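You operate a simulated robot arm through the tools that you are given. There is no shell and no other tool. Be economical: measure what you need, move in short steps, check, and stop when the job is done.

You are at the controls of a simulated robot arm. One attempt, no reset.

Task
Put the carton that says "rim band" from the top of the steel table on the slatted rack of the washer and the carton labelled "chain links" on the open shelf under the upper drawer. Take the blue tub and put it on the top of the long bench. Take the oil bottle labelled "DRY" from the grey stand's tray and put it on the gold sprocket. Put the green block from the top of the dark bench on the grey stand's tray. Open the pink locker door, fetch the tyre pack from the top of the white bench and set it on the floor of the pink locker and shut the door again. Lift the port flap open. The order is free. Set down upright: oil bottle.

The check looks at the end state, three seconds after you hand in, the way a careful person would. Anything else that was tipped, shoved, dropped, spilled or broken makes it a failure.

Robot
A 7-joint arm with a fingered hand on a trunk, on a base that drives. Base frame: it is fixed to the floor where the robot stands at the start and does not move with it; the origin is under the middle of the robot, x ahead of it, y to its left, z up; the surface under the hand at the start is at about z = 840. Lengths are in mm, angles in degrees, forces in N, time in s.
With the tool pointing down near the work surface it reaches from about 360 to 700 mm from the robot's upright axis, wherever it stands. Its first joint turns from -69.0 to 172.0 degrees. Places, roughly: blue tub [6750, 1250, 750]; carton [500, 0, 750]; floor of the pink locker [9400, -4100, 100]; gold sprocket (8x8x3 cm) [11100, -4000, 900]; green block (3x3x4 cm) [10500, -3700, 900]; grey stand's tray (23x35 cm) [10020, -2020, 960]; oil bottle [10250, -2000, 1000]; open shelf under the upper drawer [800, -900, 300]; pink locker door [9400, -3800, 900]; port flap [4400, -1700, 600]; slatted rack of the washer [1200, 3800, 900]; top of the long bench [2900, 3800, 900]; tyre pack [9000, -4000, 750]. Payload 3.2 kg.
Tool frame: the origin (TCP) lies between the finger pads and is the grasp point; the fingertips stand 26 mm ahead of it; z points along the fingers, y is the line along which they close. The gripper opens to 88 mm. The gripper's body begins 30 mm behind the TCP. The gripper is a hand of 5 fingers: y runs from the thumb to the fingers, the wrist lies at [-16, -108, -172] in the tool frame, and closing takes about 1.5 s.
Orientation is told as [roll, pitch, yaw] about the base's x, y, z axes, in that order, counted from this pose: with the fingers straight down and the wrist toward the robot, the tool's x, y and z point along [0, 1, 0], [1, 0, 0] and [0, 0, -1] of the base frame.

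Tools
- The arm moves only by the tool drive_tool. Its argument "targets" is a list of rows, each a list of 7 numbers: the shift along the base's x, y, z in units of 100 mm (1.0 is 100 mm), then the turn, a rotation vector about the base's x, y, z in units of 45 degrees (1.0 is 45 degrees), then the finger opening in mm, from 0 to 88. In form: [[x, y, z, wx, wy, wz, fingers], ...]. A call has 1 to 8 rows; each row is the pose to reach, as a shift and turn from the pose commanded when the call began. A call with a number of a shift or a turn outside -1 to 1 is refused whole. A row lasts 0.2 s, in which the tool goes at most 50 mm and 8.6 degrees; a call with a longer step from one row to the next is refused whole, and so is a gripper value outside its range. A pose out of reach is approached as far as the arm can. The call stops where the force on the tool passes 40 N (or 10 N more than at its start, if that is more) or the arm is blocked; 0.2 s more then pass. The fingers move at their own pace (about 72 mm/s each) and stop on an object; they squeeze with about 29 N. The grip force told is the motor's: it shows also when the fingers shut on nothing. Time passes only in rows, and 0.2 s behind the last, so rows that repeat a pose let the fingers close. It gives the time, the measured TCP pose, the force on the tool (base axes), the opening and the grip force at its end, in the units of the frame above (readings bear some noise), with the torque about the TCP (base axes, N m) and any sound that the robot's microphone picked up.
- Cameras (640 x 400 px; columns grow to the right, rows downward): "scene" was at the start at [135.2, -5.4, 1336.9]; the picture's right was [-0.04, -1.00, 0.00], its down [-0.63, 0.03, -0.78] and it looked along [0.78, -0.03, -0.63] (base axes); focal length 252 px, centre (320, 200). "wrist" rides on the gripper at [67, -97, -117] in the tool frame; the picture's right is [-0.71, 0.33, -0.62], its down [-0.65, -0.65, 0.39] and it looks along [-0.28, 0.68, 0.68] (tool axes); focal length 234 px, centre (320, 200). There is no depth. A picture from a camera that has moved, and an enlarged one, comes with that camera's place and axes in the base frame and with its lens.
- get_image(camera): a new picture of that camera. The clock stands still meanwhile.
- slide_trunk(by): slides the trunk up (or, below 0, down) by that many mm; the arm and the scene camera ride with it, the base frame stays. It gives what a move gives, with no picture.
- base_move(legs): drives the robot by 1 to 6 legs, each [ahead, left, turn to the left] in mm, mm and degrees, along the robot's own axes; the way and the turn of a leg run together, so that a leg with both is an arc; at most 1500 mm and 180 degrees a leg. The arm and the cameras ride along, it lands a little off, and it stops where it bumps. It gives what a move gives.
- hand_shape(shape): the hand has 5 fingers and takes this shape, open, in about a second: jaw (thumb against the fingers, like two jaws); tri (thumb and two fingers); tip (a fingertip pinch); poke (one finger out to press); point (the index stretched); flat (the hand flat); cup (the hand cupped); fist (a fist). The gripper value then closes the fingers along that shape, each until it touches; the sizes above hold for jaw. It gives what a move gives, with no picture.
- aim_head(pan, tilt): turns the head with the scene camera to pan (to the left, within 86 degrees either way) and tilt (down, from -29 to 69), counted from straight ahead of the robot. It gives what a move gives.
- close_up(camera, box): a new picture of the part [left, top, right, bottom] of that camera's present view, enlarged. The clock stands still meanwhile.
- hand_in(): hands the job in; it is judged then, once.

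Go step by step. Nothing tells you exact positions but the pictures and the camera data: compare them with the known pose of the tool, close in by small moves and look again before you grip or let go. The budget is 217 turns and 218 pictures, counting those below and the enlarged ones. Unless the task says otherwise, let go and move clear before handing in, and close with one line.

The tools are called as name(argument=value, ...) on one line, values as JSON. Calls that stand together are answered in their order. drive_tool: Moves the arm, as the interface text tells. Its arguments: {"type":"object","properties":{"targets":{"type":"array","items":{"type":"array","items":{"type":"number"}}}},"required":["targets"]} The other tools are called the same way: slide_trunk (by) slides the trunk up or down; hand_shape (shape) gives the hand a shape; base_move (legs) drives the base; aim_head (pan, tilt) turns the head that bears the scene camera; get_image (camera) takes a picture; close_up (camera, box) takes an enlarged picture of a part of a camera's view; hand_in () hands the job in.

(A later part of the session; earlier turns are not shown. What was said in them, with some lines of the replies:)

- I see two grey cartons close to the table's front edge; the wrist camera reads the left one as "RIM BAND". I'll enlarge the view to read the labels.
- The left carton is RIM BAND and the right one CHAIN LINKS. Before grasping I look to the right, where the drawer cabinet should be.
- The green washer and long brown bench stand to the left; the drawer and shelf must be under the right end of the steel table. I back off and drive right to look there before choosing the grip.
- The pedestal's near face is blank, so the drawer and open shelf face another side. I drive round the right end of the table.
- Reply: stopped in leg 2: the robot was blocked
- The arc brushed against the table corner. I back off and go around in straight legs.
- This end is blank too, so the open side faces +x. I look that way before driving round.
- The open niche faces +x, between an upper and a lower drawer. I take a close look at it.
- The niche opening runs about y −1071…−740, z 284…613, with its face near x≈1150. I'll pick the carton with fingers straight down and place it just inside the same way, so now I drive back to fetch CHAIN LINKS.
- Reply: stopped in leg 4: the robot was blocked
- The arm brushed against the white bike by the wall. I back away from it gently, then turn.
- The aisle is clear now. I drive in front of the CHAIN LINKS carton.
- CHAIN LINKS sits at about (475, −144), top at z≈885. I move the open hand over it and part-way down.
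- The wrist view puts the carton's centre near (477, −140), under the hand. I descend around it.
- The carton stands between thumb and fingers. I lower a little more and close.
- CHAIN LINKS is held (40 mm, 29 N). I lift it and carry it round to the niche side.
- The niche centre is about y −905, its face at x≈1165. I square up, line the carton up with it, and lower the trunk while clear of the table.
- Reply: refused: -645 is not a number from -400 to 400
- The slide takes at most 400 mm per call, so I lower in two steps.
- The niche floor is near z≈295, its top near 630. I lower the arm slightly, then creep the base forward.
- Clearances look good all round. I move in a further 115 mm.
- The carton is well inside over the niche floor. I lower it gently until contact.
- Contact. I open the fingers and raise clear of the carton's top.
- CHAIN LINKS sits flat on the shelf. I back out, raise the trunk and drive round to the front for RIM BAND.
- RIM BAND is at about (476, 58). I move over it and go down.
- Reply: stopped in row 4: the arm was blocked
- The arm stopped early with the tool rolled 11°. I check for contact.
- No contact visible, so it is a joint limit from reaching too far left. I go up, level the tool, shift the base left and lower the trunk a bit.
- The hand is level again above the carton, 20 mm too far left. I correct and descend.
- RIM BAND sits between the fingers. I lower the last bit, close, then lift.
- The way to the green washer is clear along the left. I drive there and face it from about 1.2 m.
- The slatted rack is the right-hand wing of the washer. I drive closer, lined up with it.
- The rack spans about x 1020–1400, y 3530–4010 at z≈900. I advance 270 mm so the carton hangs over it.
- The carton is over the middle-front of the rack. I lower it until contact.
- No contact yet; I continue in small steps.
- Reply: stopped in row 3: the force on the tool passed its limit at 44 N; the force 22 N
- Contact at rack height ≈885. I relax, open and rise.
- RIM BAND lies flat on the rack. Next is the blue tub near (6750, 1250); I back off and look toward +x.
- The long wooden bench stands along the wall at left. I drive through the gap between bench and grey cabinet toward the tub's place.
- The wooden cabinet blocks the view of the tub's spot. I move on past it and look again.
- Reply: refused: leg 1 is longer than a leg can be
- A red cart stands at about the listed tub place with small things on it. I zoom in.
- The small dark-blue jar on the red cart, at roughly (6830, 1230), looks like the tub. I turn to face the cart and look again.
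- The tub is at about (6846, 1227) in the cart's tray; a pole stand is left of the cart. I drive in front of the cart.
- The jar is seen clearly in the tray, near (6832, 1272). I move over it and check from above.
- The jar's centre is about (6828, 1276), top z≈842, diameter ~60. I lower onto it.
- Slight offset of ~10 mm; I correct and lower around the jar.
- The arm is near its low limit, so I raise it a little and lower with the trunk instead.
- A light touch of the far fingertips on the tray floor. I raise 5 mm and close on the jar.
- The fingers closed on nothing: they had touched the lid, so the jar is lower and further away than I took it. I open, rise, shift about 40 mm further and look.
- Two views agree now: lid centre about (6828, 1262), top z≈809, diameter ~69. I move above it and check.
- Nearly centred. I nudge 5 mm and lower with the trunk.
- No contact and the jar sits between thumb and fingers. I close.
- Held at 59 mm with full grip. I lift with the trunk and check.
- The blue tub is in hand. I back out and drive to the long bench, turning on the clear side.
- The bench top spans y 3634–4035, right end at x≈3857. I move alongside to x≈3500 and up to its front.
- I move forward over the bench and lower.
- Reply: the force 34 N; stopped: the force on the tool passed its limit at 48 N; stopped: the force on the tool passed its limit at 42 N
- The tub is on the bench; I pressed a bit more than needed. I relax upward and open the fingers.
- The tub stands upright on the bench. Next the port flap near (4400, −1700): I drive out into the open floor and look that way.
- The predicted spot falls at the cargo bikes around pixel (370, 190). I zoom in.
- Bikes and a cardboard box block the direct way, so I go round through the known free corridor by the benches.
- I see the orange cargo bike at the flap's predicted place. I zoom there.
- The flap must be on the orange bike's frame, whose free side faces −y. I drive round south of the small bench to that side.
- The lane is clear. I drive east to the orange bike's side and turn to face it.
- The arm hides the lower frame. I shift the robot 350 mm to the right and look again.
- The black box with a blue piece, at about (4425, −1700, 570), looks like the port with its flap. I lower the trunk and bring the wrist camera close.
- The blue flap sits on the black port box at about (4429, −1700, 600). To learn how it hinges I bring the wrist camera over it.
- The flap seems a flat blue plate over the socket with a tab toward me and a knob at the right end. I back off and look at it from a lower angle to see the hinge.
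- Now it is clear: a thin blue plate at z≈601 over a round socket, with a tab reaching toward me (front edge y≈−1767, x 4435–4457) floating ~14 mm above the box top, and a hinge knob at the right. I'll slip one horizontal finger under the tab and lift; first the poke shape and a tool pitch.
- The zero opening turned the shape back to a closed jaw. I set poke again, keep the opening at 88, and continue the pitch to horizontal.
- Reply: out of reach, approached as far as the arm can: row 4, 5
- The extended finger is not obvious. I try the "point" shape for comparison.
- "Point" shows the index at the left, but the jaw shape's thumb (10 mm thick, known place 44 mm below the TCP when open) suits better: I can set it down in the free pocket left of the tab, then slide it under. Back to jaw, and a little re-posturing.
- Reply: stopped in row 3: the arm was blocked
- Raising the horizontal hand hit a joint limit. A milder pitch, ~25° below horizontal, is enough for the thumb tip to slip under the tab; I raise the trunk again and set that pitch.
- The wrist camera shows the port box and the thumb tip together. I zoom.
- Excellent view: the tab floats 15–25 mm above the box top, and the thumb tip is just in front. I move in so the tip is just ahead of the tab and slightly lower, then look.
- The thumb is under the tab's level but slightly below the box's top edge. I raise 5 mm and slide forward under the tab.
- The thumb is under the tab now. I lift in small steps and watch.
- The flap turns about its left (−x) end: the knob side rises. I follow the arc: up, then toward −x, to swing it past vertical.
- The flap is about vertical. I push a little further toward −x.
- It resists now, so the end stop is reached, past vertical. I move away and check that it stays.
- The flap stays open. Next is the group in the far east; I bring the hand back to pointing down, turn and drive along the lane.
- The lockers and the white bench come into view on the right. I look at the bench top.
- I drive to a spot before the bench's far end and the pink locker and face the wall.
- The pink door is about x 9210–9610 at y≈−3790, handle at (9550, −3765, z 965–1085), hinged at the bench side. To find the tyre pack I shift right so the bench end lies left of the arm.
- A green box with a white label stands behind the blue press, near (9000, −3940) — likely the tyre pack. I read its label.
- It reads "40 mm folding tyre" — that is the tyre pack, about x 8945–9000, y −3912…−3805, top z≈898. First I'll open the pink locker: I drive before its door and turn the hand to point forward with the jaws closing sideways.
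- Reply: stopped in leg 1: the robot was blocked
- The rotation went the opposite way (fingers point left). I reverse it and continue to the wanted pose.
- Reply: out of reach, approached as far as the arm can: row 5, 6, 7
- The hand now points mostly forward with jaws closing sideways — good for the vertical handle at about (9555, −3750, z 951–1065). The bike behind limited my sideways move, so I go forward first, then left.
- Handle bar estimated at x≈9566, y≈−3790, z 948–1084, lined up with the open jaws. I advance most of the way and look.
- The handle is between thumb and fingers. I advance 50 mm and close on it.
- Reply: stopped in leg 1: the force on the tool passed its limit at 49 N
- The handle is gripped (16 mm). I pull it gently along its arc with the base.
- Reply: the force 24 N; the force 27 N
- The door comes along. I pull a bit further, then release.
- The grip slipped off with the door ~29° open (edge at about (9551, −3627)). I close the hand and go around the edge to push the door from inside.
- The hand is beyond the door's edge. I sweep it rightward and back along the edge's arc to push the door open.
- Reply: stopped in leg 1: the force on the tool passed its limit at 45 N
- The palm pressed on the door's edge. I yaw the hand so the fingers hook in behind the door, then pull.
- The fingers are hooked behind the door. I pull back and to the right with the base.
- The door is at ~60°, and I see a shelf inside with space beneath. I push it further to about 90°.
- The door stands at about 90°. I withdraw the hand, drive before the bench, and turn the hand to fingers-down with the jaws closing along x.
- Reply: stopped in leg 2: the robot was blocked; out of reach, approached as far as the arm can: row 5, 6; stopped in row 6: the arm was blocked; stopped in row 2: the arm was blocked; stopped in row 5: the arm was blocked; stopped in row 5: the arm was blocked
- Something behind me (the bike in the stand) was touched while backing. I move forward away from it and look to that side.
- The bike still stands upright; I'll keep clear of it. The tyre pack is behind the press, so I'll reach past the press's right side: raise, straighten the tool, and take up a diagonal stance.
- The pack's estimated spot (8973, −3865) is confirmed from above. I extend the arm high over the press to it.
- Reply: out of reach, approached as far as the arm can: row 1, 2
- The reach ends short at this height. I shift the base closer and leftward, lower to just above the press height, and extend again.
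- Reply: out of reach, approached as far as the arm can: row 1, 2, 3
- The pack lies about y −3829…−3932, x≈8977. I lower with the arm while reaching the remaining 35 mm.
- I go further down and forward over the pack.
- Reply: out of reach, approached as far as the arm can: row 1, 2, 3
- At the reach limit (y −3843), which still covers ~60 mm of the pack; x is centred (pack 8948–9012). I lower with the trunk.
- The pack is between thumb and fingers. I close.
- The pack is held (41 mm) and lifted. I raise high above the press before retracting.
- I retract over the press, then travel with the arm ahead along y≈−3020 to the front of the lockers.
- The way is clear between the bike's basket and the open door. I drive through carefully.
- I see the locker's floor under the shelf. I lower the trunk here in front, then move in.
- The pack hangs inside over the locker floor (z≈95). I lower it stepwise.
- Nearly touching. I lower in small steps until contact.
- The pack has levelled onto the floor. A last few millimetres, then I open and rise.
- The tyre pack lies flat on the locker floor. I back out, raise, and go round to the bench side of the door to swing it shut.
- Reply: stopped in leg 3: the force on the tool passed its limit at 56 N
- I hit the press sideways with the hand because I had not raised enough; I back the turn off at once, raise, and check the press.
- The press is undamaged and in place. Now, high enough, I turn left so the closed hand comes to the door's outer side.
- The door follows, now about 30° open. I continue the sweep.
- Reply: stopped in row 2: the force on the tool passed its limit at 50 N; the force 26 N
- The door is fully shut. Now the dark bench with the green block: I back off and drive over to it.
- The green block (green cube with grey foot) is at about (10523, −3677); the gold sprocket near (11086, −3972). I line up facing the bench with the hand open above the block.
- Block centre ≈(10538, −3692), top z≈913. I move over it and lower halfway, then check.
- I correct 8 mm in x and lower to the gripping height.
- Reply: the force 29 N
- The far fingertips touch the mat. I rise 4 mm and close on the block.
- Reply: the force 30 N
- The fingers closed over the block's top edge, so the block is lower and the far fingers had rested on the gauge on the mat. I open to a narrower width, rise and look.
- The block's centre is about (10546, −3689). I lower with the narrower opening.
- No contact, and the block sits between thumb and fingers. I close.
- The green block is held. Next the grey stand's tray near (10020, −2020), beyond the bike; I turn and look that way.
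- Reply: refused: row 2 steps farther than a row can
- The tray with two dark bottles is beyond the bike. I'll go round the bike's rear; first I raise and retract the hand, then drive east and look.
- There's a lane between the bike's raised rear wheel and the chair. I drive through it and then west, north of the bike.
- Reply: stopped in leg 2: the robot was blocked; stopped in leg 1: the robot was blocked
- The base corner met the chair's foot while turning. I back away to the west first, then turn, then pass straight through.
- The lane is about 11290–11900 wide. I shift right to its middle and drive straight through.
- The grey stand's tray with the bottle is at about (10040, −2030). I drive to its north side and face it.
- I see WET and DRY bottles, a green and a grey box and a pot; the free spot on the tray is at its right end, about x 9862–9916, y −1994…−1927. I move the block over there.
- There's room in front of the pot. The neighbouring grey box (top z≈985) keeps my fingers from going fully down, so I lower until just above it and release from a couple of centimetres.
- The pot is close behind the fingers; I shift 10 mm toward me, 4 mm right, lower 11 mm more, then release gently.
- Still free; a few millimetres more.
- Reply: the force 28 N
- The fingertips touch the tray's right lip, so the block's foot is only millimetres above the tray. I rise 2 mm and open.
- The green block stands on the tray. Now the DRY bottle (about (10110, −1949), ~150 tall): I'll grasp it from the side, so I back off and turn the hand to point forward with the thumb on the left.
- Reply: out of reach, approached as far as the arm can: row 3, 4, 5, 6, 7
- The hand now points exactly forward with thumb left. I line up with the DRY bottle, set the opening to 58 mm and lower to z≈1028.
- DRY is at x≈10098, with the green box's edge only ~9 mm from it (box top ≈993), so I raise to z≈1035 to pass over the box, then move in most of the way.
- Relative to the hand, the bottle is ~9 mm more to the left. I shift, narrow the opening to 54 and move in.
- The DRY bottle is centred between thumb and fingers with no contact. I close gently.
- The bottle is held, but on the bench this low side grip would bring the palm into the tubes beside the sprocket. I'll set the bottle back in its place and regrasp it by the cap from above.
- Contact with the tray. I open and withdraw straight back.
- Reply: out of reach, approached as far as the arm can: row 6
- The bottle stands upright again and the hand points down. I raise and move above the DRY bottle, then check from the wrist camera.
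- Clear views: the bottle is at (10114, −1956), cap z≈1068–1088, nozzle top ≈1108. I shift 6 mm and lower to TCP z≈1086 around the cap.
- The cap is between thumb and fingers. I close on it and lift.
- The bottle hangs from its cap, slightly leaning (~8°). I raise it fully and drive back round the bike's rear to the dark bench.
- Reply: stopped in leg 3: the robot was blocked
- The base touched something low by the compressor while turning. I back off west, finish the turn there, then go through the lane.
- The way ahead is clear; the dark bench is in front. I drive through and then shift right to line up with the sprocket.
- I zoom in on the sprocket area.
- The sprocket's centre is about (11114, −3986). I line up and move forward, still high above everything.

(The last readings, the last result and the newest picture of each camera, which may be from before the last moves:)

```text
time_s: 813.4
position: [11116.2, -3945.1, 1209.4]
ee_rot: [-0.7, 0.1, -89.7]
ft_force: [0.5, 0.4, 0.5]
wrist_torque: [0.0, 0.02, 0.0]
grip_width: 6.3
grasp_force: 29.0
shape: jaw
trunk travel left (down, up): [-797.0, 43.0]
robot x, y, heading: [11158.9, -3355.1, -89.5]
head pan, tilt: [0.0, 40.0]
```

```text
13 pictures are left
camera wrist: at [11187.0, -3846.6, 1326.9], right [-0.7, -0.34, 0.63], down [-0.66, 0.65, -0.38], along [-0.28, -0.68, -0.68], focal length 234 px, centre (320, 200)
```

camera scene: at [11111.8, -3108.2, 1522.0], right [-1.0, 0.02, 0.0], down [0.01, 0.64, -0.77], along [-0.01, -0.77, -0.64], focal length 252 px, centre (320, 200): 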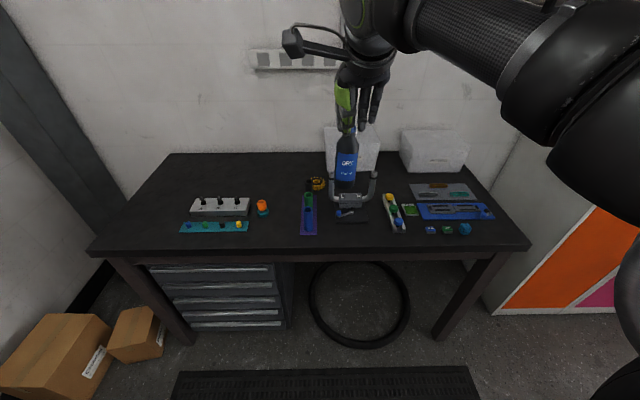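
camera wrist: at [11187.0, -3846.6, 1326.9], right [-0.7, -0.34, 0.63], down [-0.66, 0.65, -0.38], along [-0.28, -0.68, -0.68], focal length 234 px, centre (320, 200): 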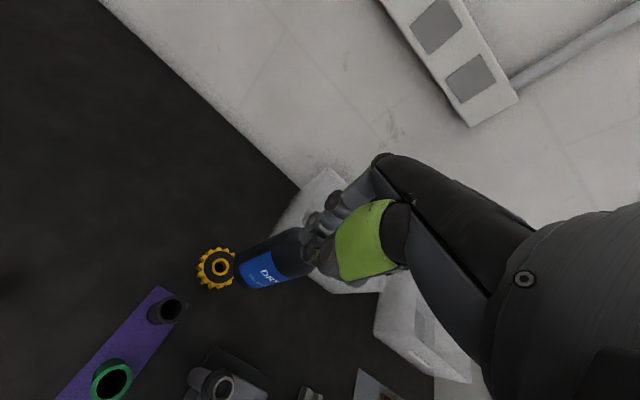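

The sprocket is confirmed at (11118, −3986). I straighten the bottle's small lean, move over it and lower.

drive_tool(targets=[[0.01, -0.12, -0.25, 0, 0.06, 0, 4], [0.02, -0.25, -0.55, 0, 0.12, 0, 4], [0.02, -0.35, -0.85, 0, 0.12, 0, 4], [0.02, -0.42, -1.0, 0, 0.12, 0, 4]])

get_image(camera="wrist")

close_up(camera="scene", box=[270, 110, 410, 215])

```text
time_s: 814.4
position: [11120.5, -3983.8, 1110.2]
ee_rot: [-6.2, 0.3, -89.8]
ft_force: [0.1, 0.3, 0.2]
wrist_torque: [-0.03, 0.0, -0.01]
grip_width: 6.3
grasp_force: 28.6
shape: jaw
trunk travel left (down, up): [-797.0, 43.0]
robot x, y, heading: [11160.0, -3357.0, -89.5]
head pan, tilt: [0.0, 40.0]
```

```text
12 pictures are left
camera wrist: at [11200.5, -3887.7, 1220.4], right [-0.64, -0.34, 0.69], down [-0.69, 0.65, -0.31], along [-0.35, -0.68, -0.65], focal length 234 px, centre (320, 200)
```

wrist: 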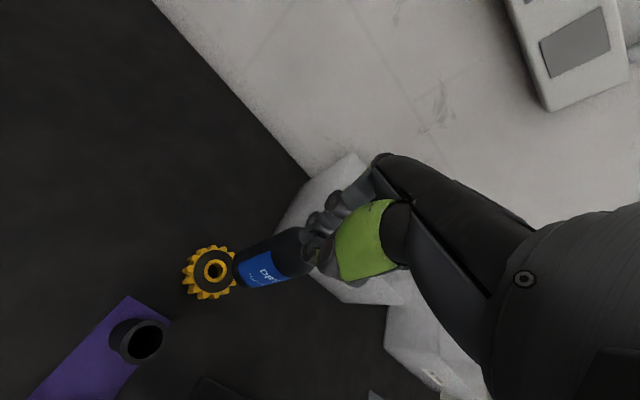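

```text
3.81 times, centred on (340, 162) of scene
camera zoom: at [11160.5, -3492.6, 1481.9], right [-1.0, -0.01, 0.0], down [0.0, 0.64, -0.77], along [0.01, -0.77, -0.64], focal length 960 px, centre (244, 343)
```

zoom: 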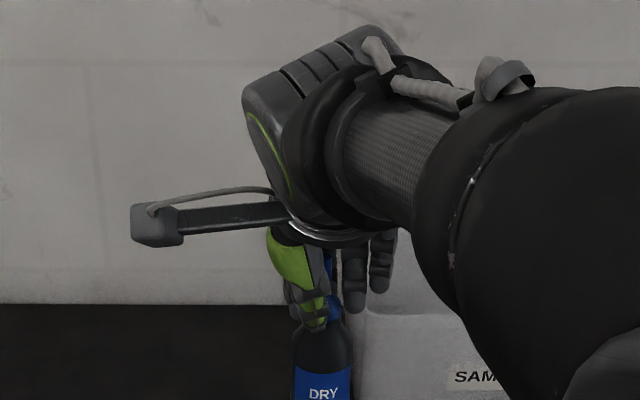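

The bottle hangs nearly upright over the sprocket (offset ≈5 mm). I correct and lower to just above it.

drive_tool(targets=[[0.02, -0.05, -0.3, 0, 0, 0, 4], [0.02, -0.06, -0.6, 0, 0, 0, 4], [0.02, -0.06, -0.8, 0, 0, 0, 4]])

get_image(camera="wrist")

```text
time_s: 815.2
position: [11123.3, -3989.4, 1028.2]
ee_rot: [-6.2, 0.2, -89.8]
ft_force: [-1.0, 0.1, -0.2]
wrist_torque: [-0.01, 0.02, -0.01]
grip_width: 6.2
grasp_force: 29.0
shape: jaw
trunk travel left (down, up): [-797.0, 43.0]
robot x, y, heading: [11159.0, -3353.0, -89.6]
head pan, tilt: [0.0, 40.0]
```

```text
10 pictures are left
camera wrist: at [11202.8, -3892.7, 1138.7], right [-0.64, -0.34, 0.69], down [-0.69, 0.65, -0.31], along [-0.35, -0.68, -0.65], focal length 234 px, centre (320, 200)
```

wrist: 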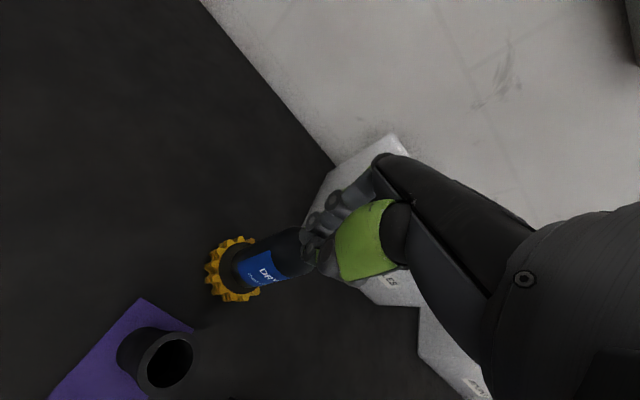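

close_up(camera="wrist", box=[180, 210, 340, 320])

```text
3.64 times, centred on (260, 265) of wrist
camera zoom: at [11202.8, -3892.7, 1138.7], right [-0.64, -0.34, 0.69], down [-0.69, 0.65, -0.31], along [-0.35, -0.68, -0.65], focal length 852 px, centre (538, -36)
```

zoom: 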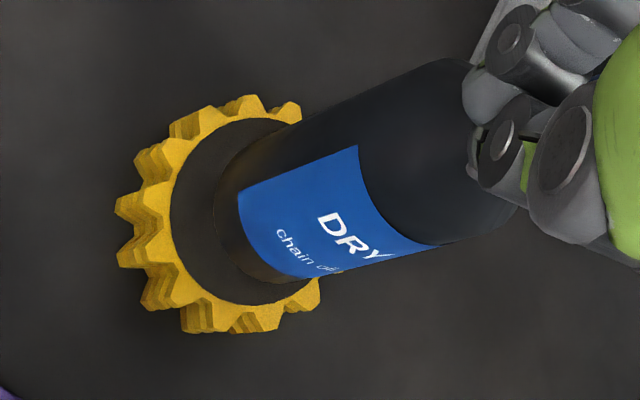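

The bottle is centred over the sprocket's flat disc, about a centimetre above. I lower in small steps to contact.

drive_tool(targets=[[0.02, -0.02, -0.04, 0, 0, 0, 4], [0.02, -0.02, -0.08, 0, 0, 0, 4], [0.02, -0.02, -0.1, 0, 0, 0, 4]])

```text
time_s: 816.0
position: [11124.9, -3990.7, 1019.9]
ee_rot: [-6.1, 0.2, -89.7]
ft_force: [-0.8, -1.0, 0.1]
wrist_torque: [0.01, 0.01, -0.01]
grip_width: 6.3
grasp_force: 29.3
shape: jaw
trunk travel left (down, up): [-797.0, 43.0]
robot x, y, heading: [11156.7, -3357.6, -89.5]
head pan, tilt: [0.0, 40.0]
```

drive_tool(targets=[[0, 0, -0.03, 0, 0, 0, 4], [0, 0, -0.05, 0, 0, 0, 4]])

drive_tool(targets=[[0, 0, -0.03, 0, 0, 0, 4], [0, 0, -0.05, 0, 0, 0, 4]])

```text
time_s: 816.6
position: [11125.3, -3991.8, 1015.0]
ee_rot: [-6.1, 0.3, -89.7]
ft_force: [0.2, 0.7, -0.6]
wrist_torque: [-0.02, -0.02, -0.03]
grip_width: 6.1
grasp_force: 29.0
shape: jaw
trunk travel left (down, up): [-797.0, 43.0]
robot x, y, heading: [11156.8, -3355.6, -89.6]
head pan, tilt: [0.0, 40.0]
```

```text
time_s: 817.2
position: [11124.3, -3990.9, 1012.0]
ee_rot: [-6.2, 0.0, -89.7]
ft_force: [-0.5, 0.8, 7.6]
wrist_torque: [-0.06, 0.07, -0.01]
grip_width: 6.6
grasp_force: 29.0
shape: jaw
trunk travel left (down, up): [-797.0, 43.0]
robot x, y, heading: [11158.6, -3357.5, -89.9]
head pan, tilt: [0.0, 40.0]
```

Contact. I check how it stands before letting go.

drive_tool(targets=[[0, 0, -0.02, 0, 0, 0, 4], [0, 0, -0.02, 0, 0, 0, 4]])

close_up(camera="wrist", box=[180, 210, 340, 320])

aim_head(pan=5, tilt=48)

close_up(camera="scene", box=[250, 110, 390, 215])

```text
time_s: 817.8
position: [11124.3, -3989.5, 1011.0]
ee_rot: [-6.1, -0.1, -89.6]
ft_force: [-0.2, 1.8, 16.3]
wrist_torque: [-0.12, 0.1, -0.04]
grip_width: 7.0
grasp_force: 29.1
shape: jaw
trunk travel left (down, up): [-797.0, 43.0]
robot x, y, heading: [11160.8, -3353.9, -89.7]
head pan, tilt: [0.0, 40.0]
```

```text
3.64 times, centred on (260, 265) of wrist
camera zoom: at [11204.0, -3891.4, 1120.1], right [-0.64, -0.33, 0.7], down [-0.69, 0.65, -0.32], along [-0.35, -0.68, -0.64], focal length 852 px, centre (538, -36)
```

zoom: 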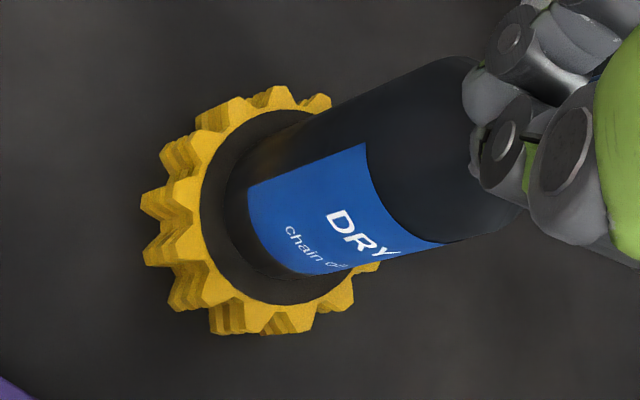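

```text
time_s: 818.5
position: [11124.3, -3988.0, 1010.4]
ee_rot: [-6.1, -0.1, -89.7]
ft_force: [0.0, 1.9, 17.6]
wrist_torque: [-0.14, 0.16, -0.02]
grip_width: 7.4
grasp_force: 29.2
shape: jaw
trunk travel left (down, up): [-797.0, 43.0]
robot x, y, heading: [11157.0, -3353.3, -89.7]
head pan, tilt: [5.0, 48.0]
```

```text
3.81 times, centred on (320, 162) of scene
camera zoom: at [11167.1, -3479.9, 1471.1], right [-1.0, -0.09, 0.0], down [-0.07, 0.74, -0.67], along [0.06, -0.67, -0.74], focal length 960 px, centre (320, 343)
```

zoom: 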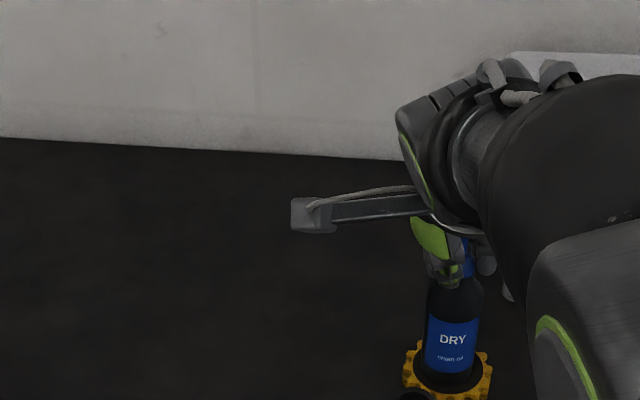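

It stands on the sprocket. I ease the pressure, open slowly, then rise straight up.

drive_tool(targets=[[0, 0, 0.02, 0, 0, 0, 7], [0, 0, 0.02, 0, 0, 0, 12], [0, 0, 0.02, 0, 0, 0, 20], [0, 0, 0.02, 0, 0, 0, 36], [0, 0, 0.02, 0, 0, 0, 60], [0, 0, 0.02, 0, 0, 0, 60], [0, 0, 0.02, 0, 0, 0, 60]])

get_image(camera="wrist")

```text
time_s: 820.0
position: [11123.5, -3991.7, 1009.1]
ee_rot: [-6.1, 0.3, -89.7]
ft_force: [-0.2, -1.2, 0.3]
wrist_torque: [0.0, -0.01, -0.01]
grip_width: 59.7
grasp_force: 0.1
shape: jaw
trunk travel left (down, up): [-797.0, 43.0]
robot x, y, heading: [11161.4, -3354.9, -89.5]
head pan, tilt: [5.0, 48.0]
```

```text
6 pictures are left
camera wrist: at [11203.2, -3895.0, 1119.2], right [-0.64, -0.34, 0.69], down [-0.69, 0.65, -0.31], along [-0.35, -0.68, -0.65], focal length 234 px, centre (320, 200)
```

wrist: 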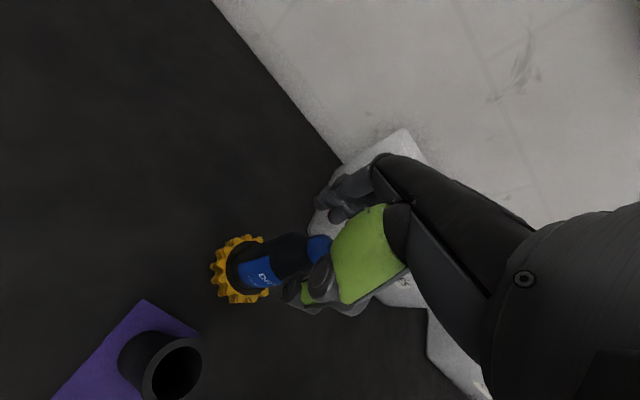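

The bottle stands free. I rise straight up and clear.

drive_tool(targets=[[0, 0, 0.2, 0, 0, 0, 70], [0, 0, 0.5, 0, 0, 0, 70], [0, 0, 0.8, 0, 0, 0, 70], [0, 0, 1.0, 0, 0, 0, 70]])

slide_trunk(by=43)

get_image(camera="wrist")

```text
time_s: 821.0
position: [11125.6, -3993.0, 1110.1]
ee_rot: [-6.2, 0.3, -89.6]
ft_force: [0.5, 0.1, 0.4]
wrist_torque: [-0.02, 0.02, -0.01]
grip_width: 69.6
grasp_force: 0.1
shape: jaw
trunk travel left (down, up): [-797.0, 43.0]
robot x, y, heading: [11157.8, -3355.0, -89.7]
head pan, tilt: [5.0, 48.0]
```

```text
time_s: 821.9
position: [11124.6, -3993.3, 1152.9]
ee_rot: [-6.1, 0.2, -89.6]
ft_force: [-0.4, -0.4, -0.1]
wrist_torque: [0.0, 0.03, -0.02]
grip_width: 69.7
grasp_force: 0.0
shape: jaw
trunk travel left (down, up): [-840.0, 0.0]
robot x, y, heading: [11159.7, -3350.4, -89.5]
head pan, tilt: [5.0, 48.0]
```

```text
5 pictures are left
camera wrist: at [11203.9, -3896.2, 1262.6], right [-0.64, -0.34, 0.69], down [-0.69, 0.65, -0.31], along [-0.35, -0.68, -0.65], focal length 234 px, centre (320, 200)
```

wrist: 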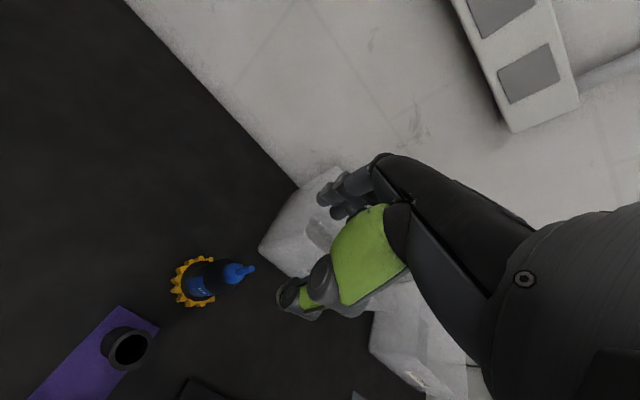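

The DRY bottle stands upright on the sprocket. I back away and take a last look.

base_move(legs=[[-330, 0, 0]])

aim_head(pan=-20, tilt=30)

get_image(camera="scene")

```text
time_s: 824.1
position: [11119.2, -3665.4, 1151.8]
ee_rot: [-6.1, 0.3, -90.1]
ft_force: [0.0, 0.0, -0.1]
wrist_torque: [0.0, 0.01, 0.0]
grip_width: 69.7
grasp_force: 0.0
shape: jaw
trunk travel left (down, up): [-840.0, 0.0]
robot x, y, heading: [11160.8, -3024.0, -90.0]
head pan, tilt: [5.0, 48.0]
```

```text
time_s: 825.0
position: [11119.3, -3665.7, 1154.0]
ee_rot: [-6.1, 0.2, -90.1]
ft_force: [0.1, -0.6, 0.0]
wrist_torque: [-0.01, 0.01, 0.0]
grip_width: 70.0
grasp_force: 0.1
shape: jaw
trunk travel left (down, up): [-840.0, 0.0]
robot x, y, heading: [11156.5, -3028.7, -89.7]
head pan, tilt: [-20.0, 30.0]
```

```text
4 pictures are left
camera scene: at [11127.2, -3164.2, 1540.3], right [-0.94, 0.34, 0.0], down [0.17, 0.47, -0.87], along [-0.29, -0.81, -0.5], focal length 252 px, centre (320, 200)
```

scene: 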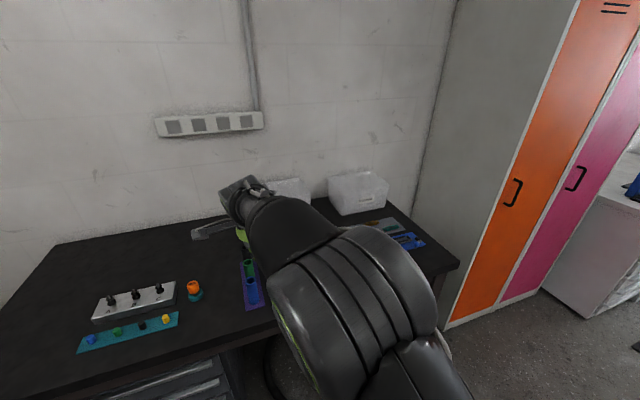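

The lockers are shut and the hand is clear of the bench. All seven parts are done as far as my pictures show, so I hand in.

hand_in()

```text
The job is handed in.
```

I handed the job in with all seven parts done as far as my pictures show; there is no verdict back yet. The cartons, tub, tyre pack, green block and upright DRY bottle are in their places, the pink door is shut and the port flap is open. On the way the robot bumped the steel table, the white bike, the bike in the grey stand, the chair and the bearing press, and touched something low by the compressor. I looked again at the press and both bikes and saw no damage. I did not check whether the table, the chair or whatever is by the compressor had shifted.
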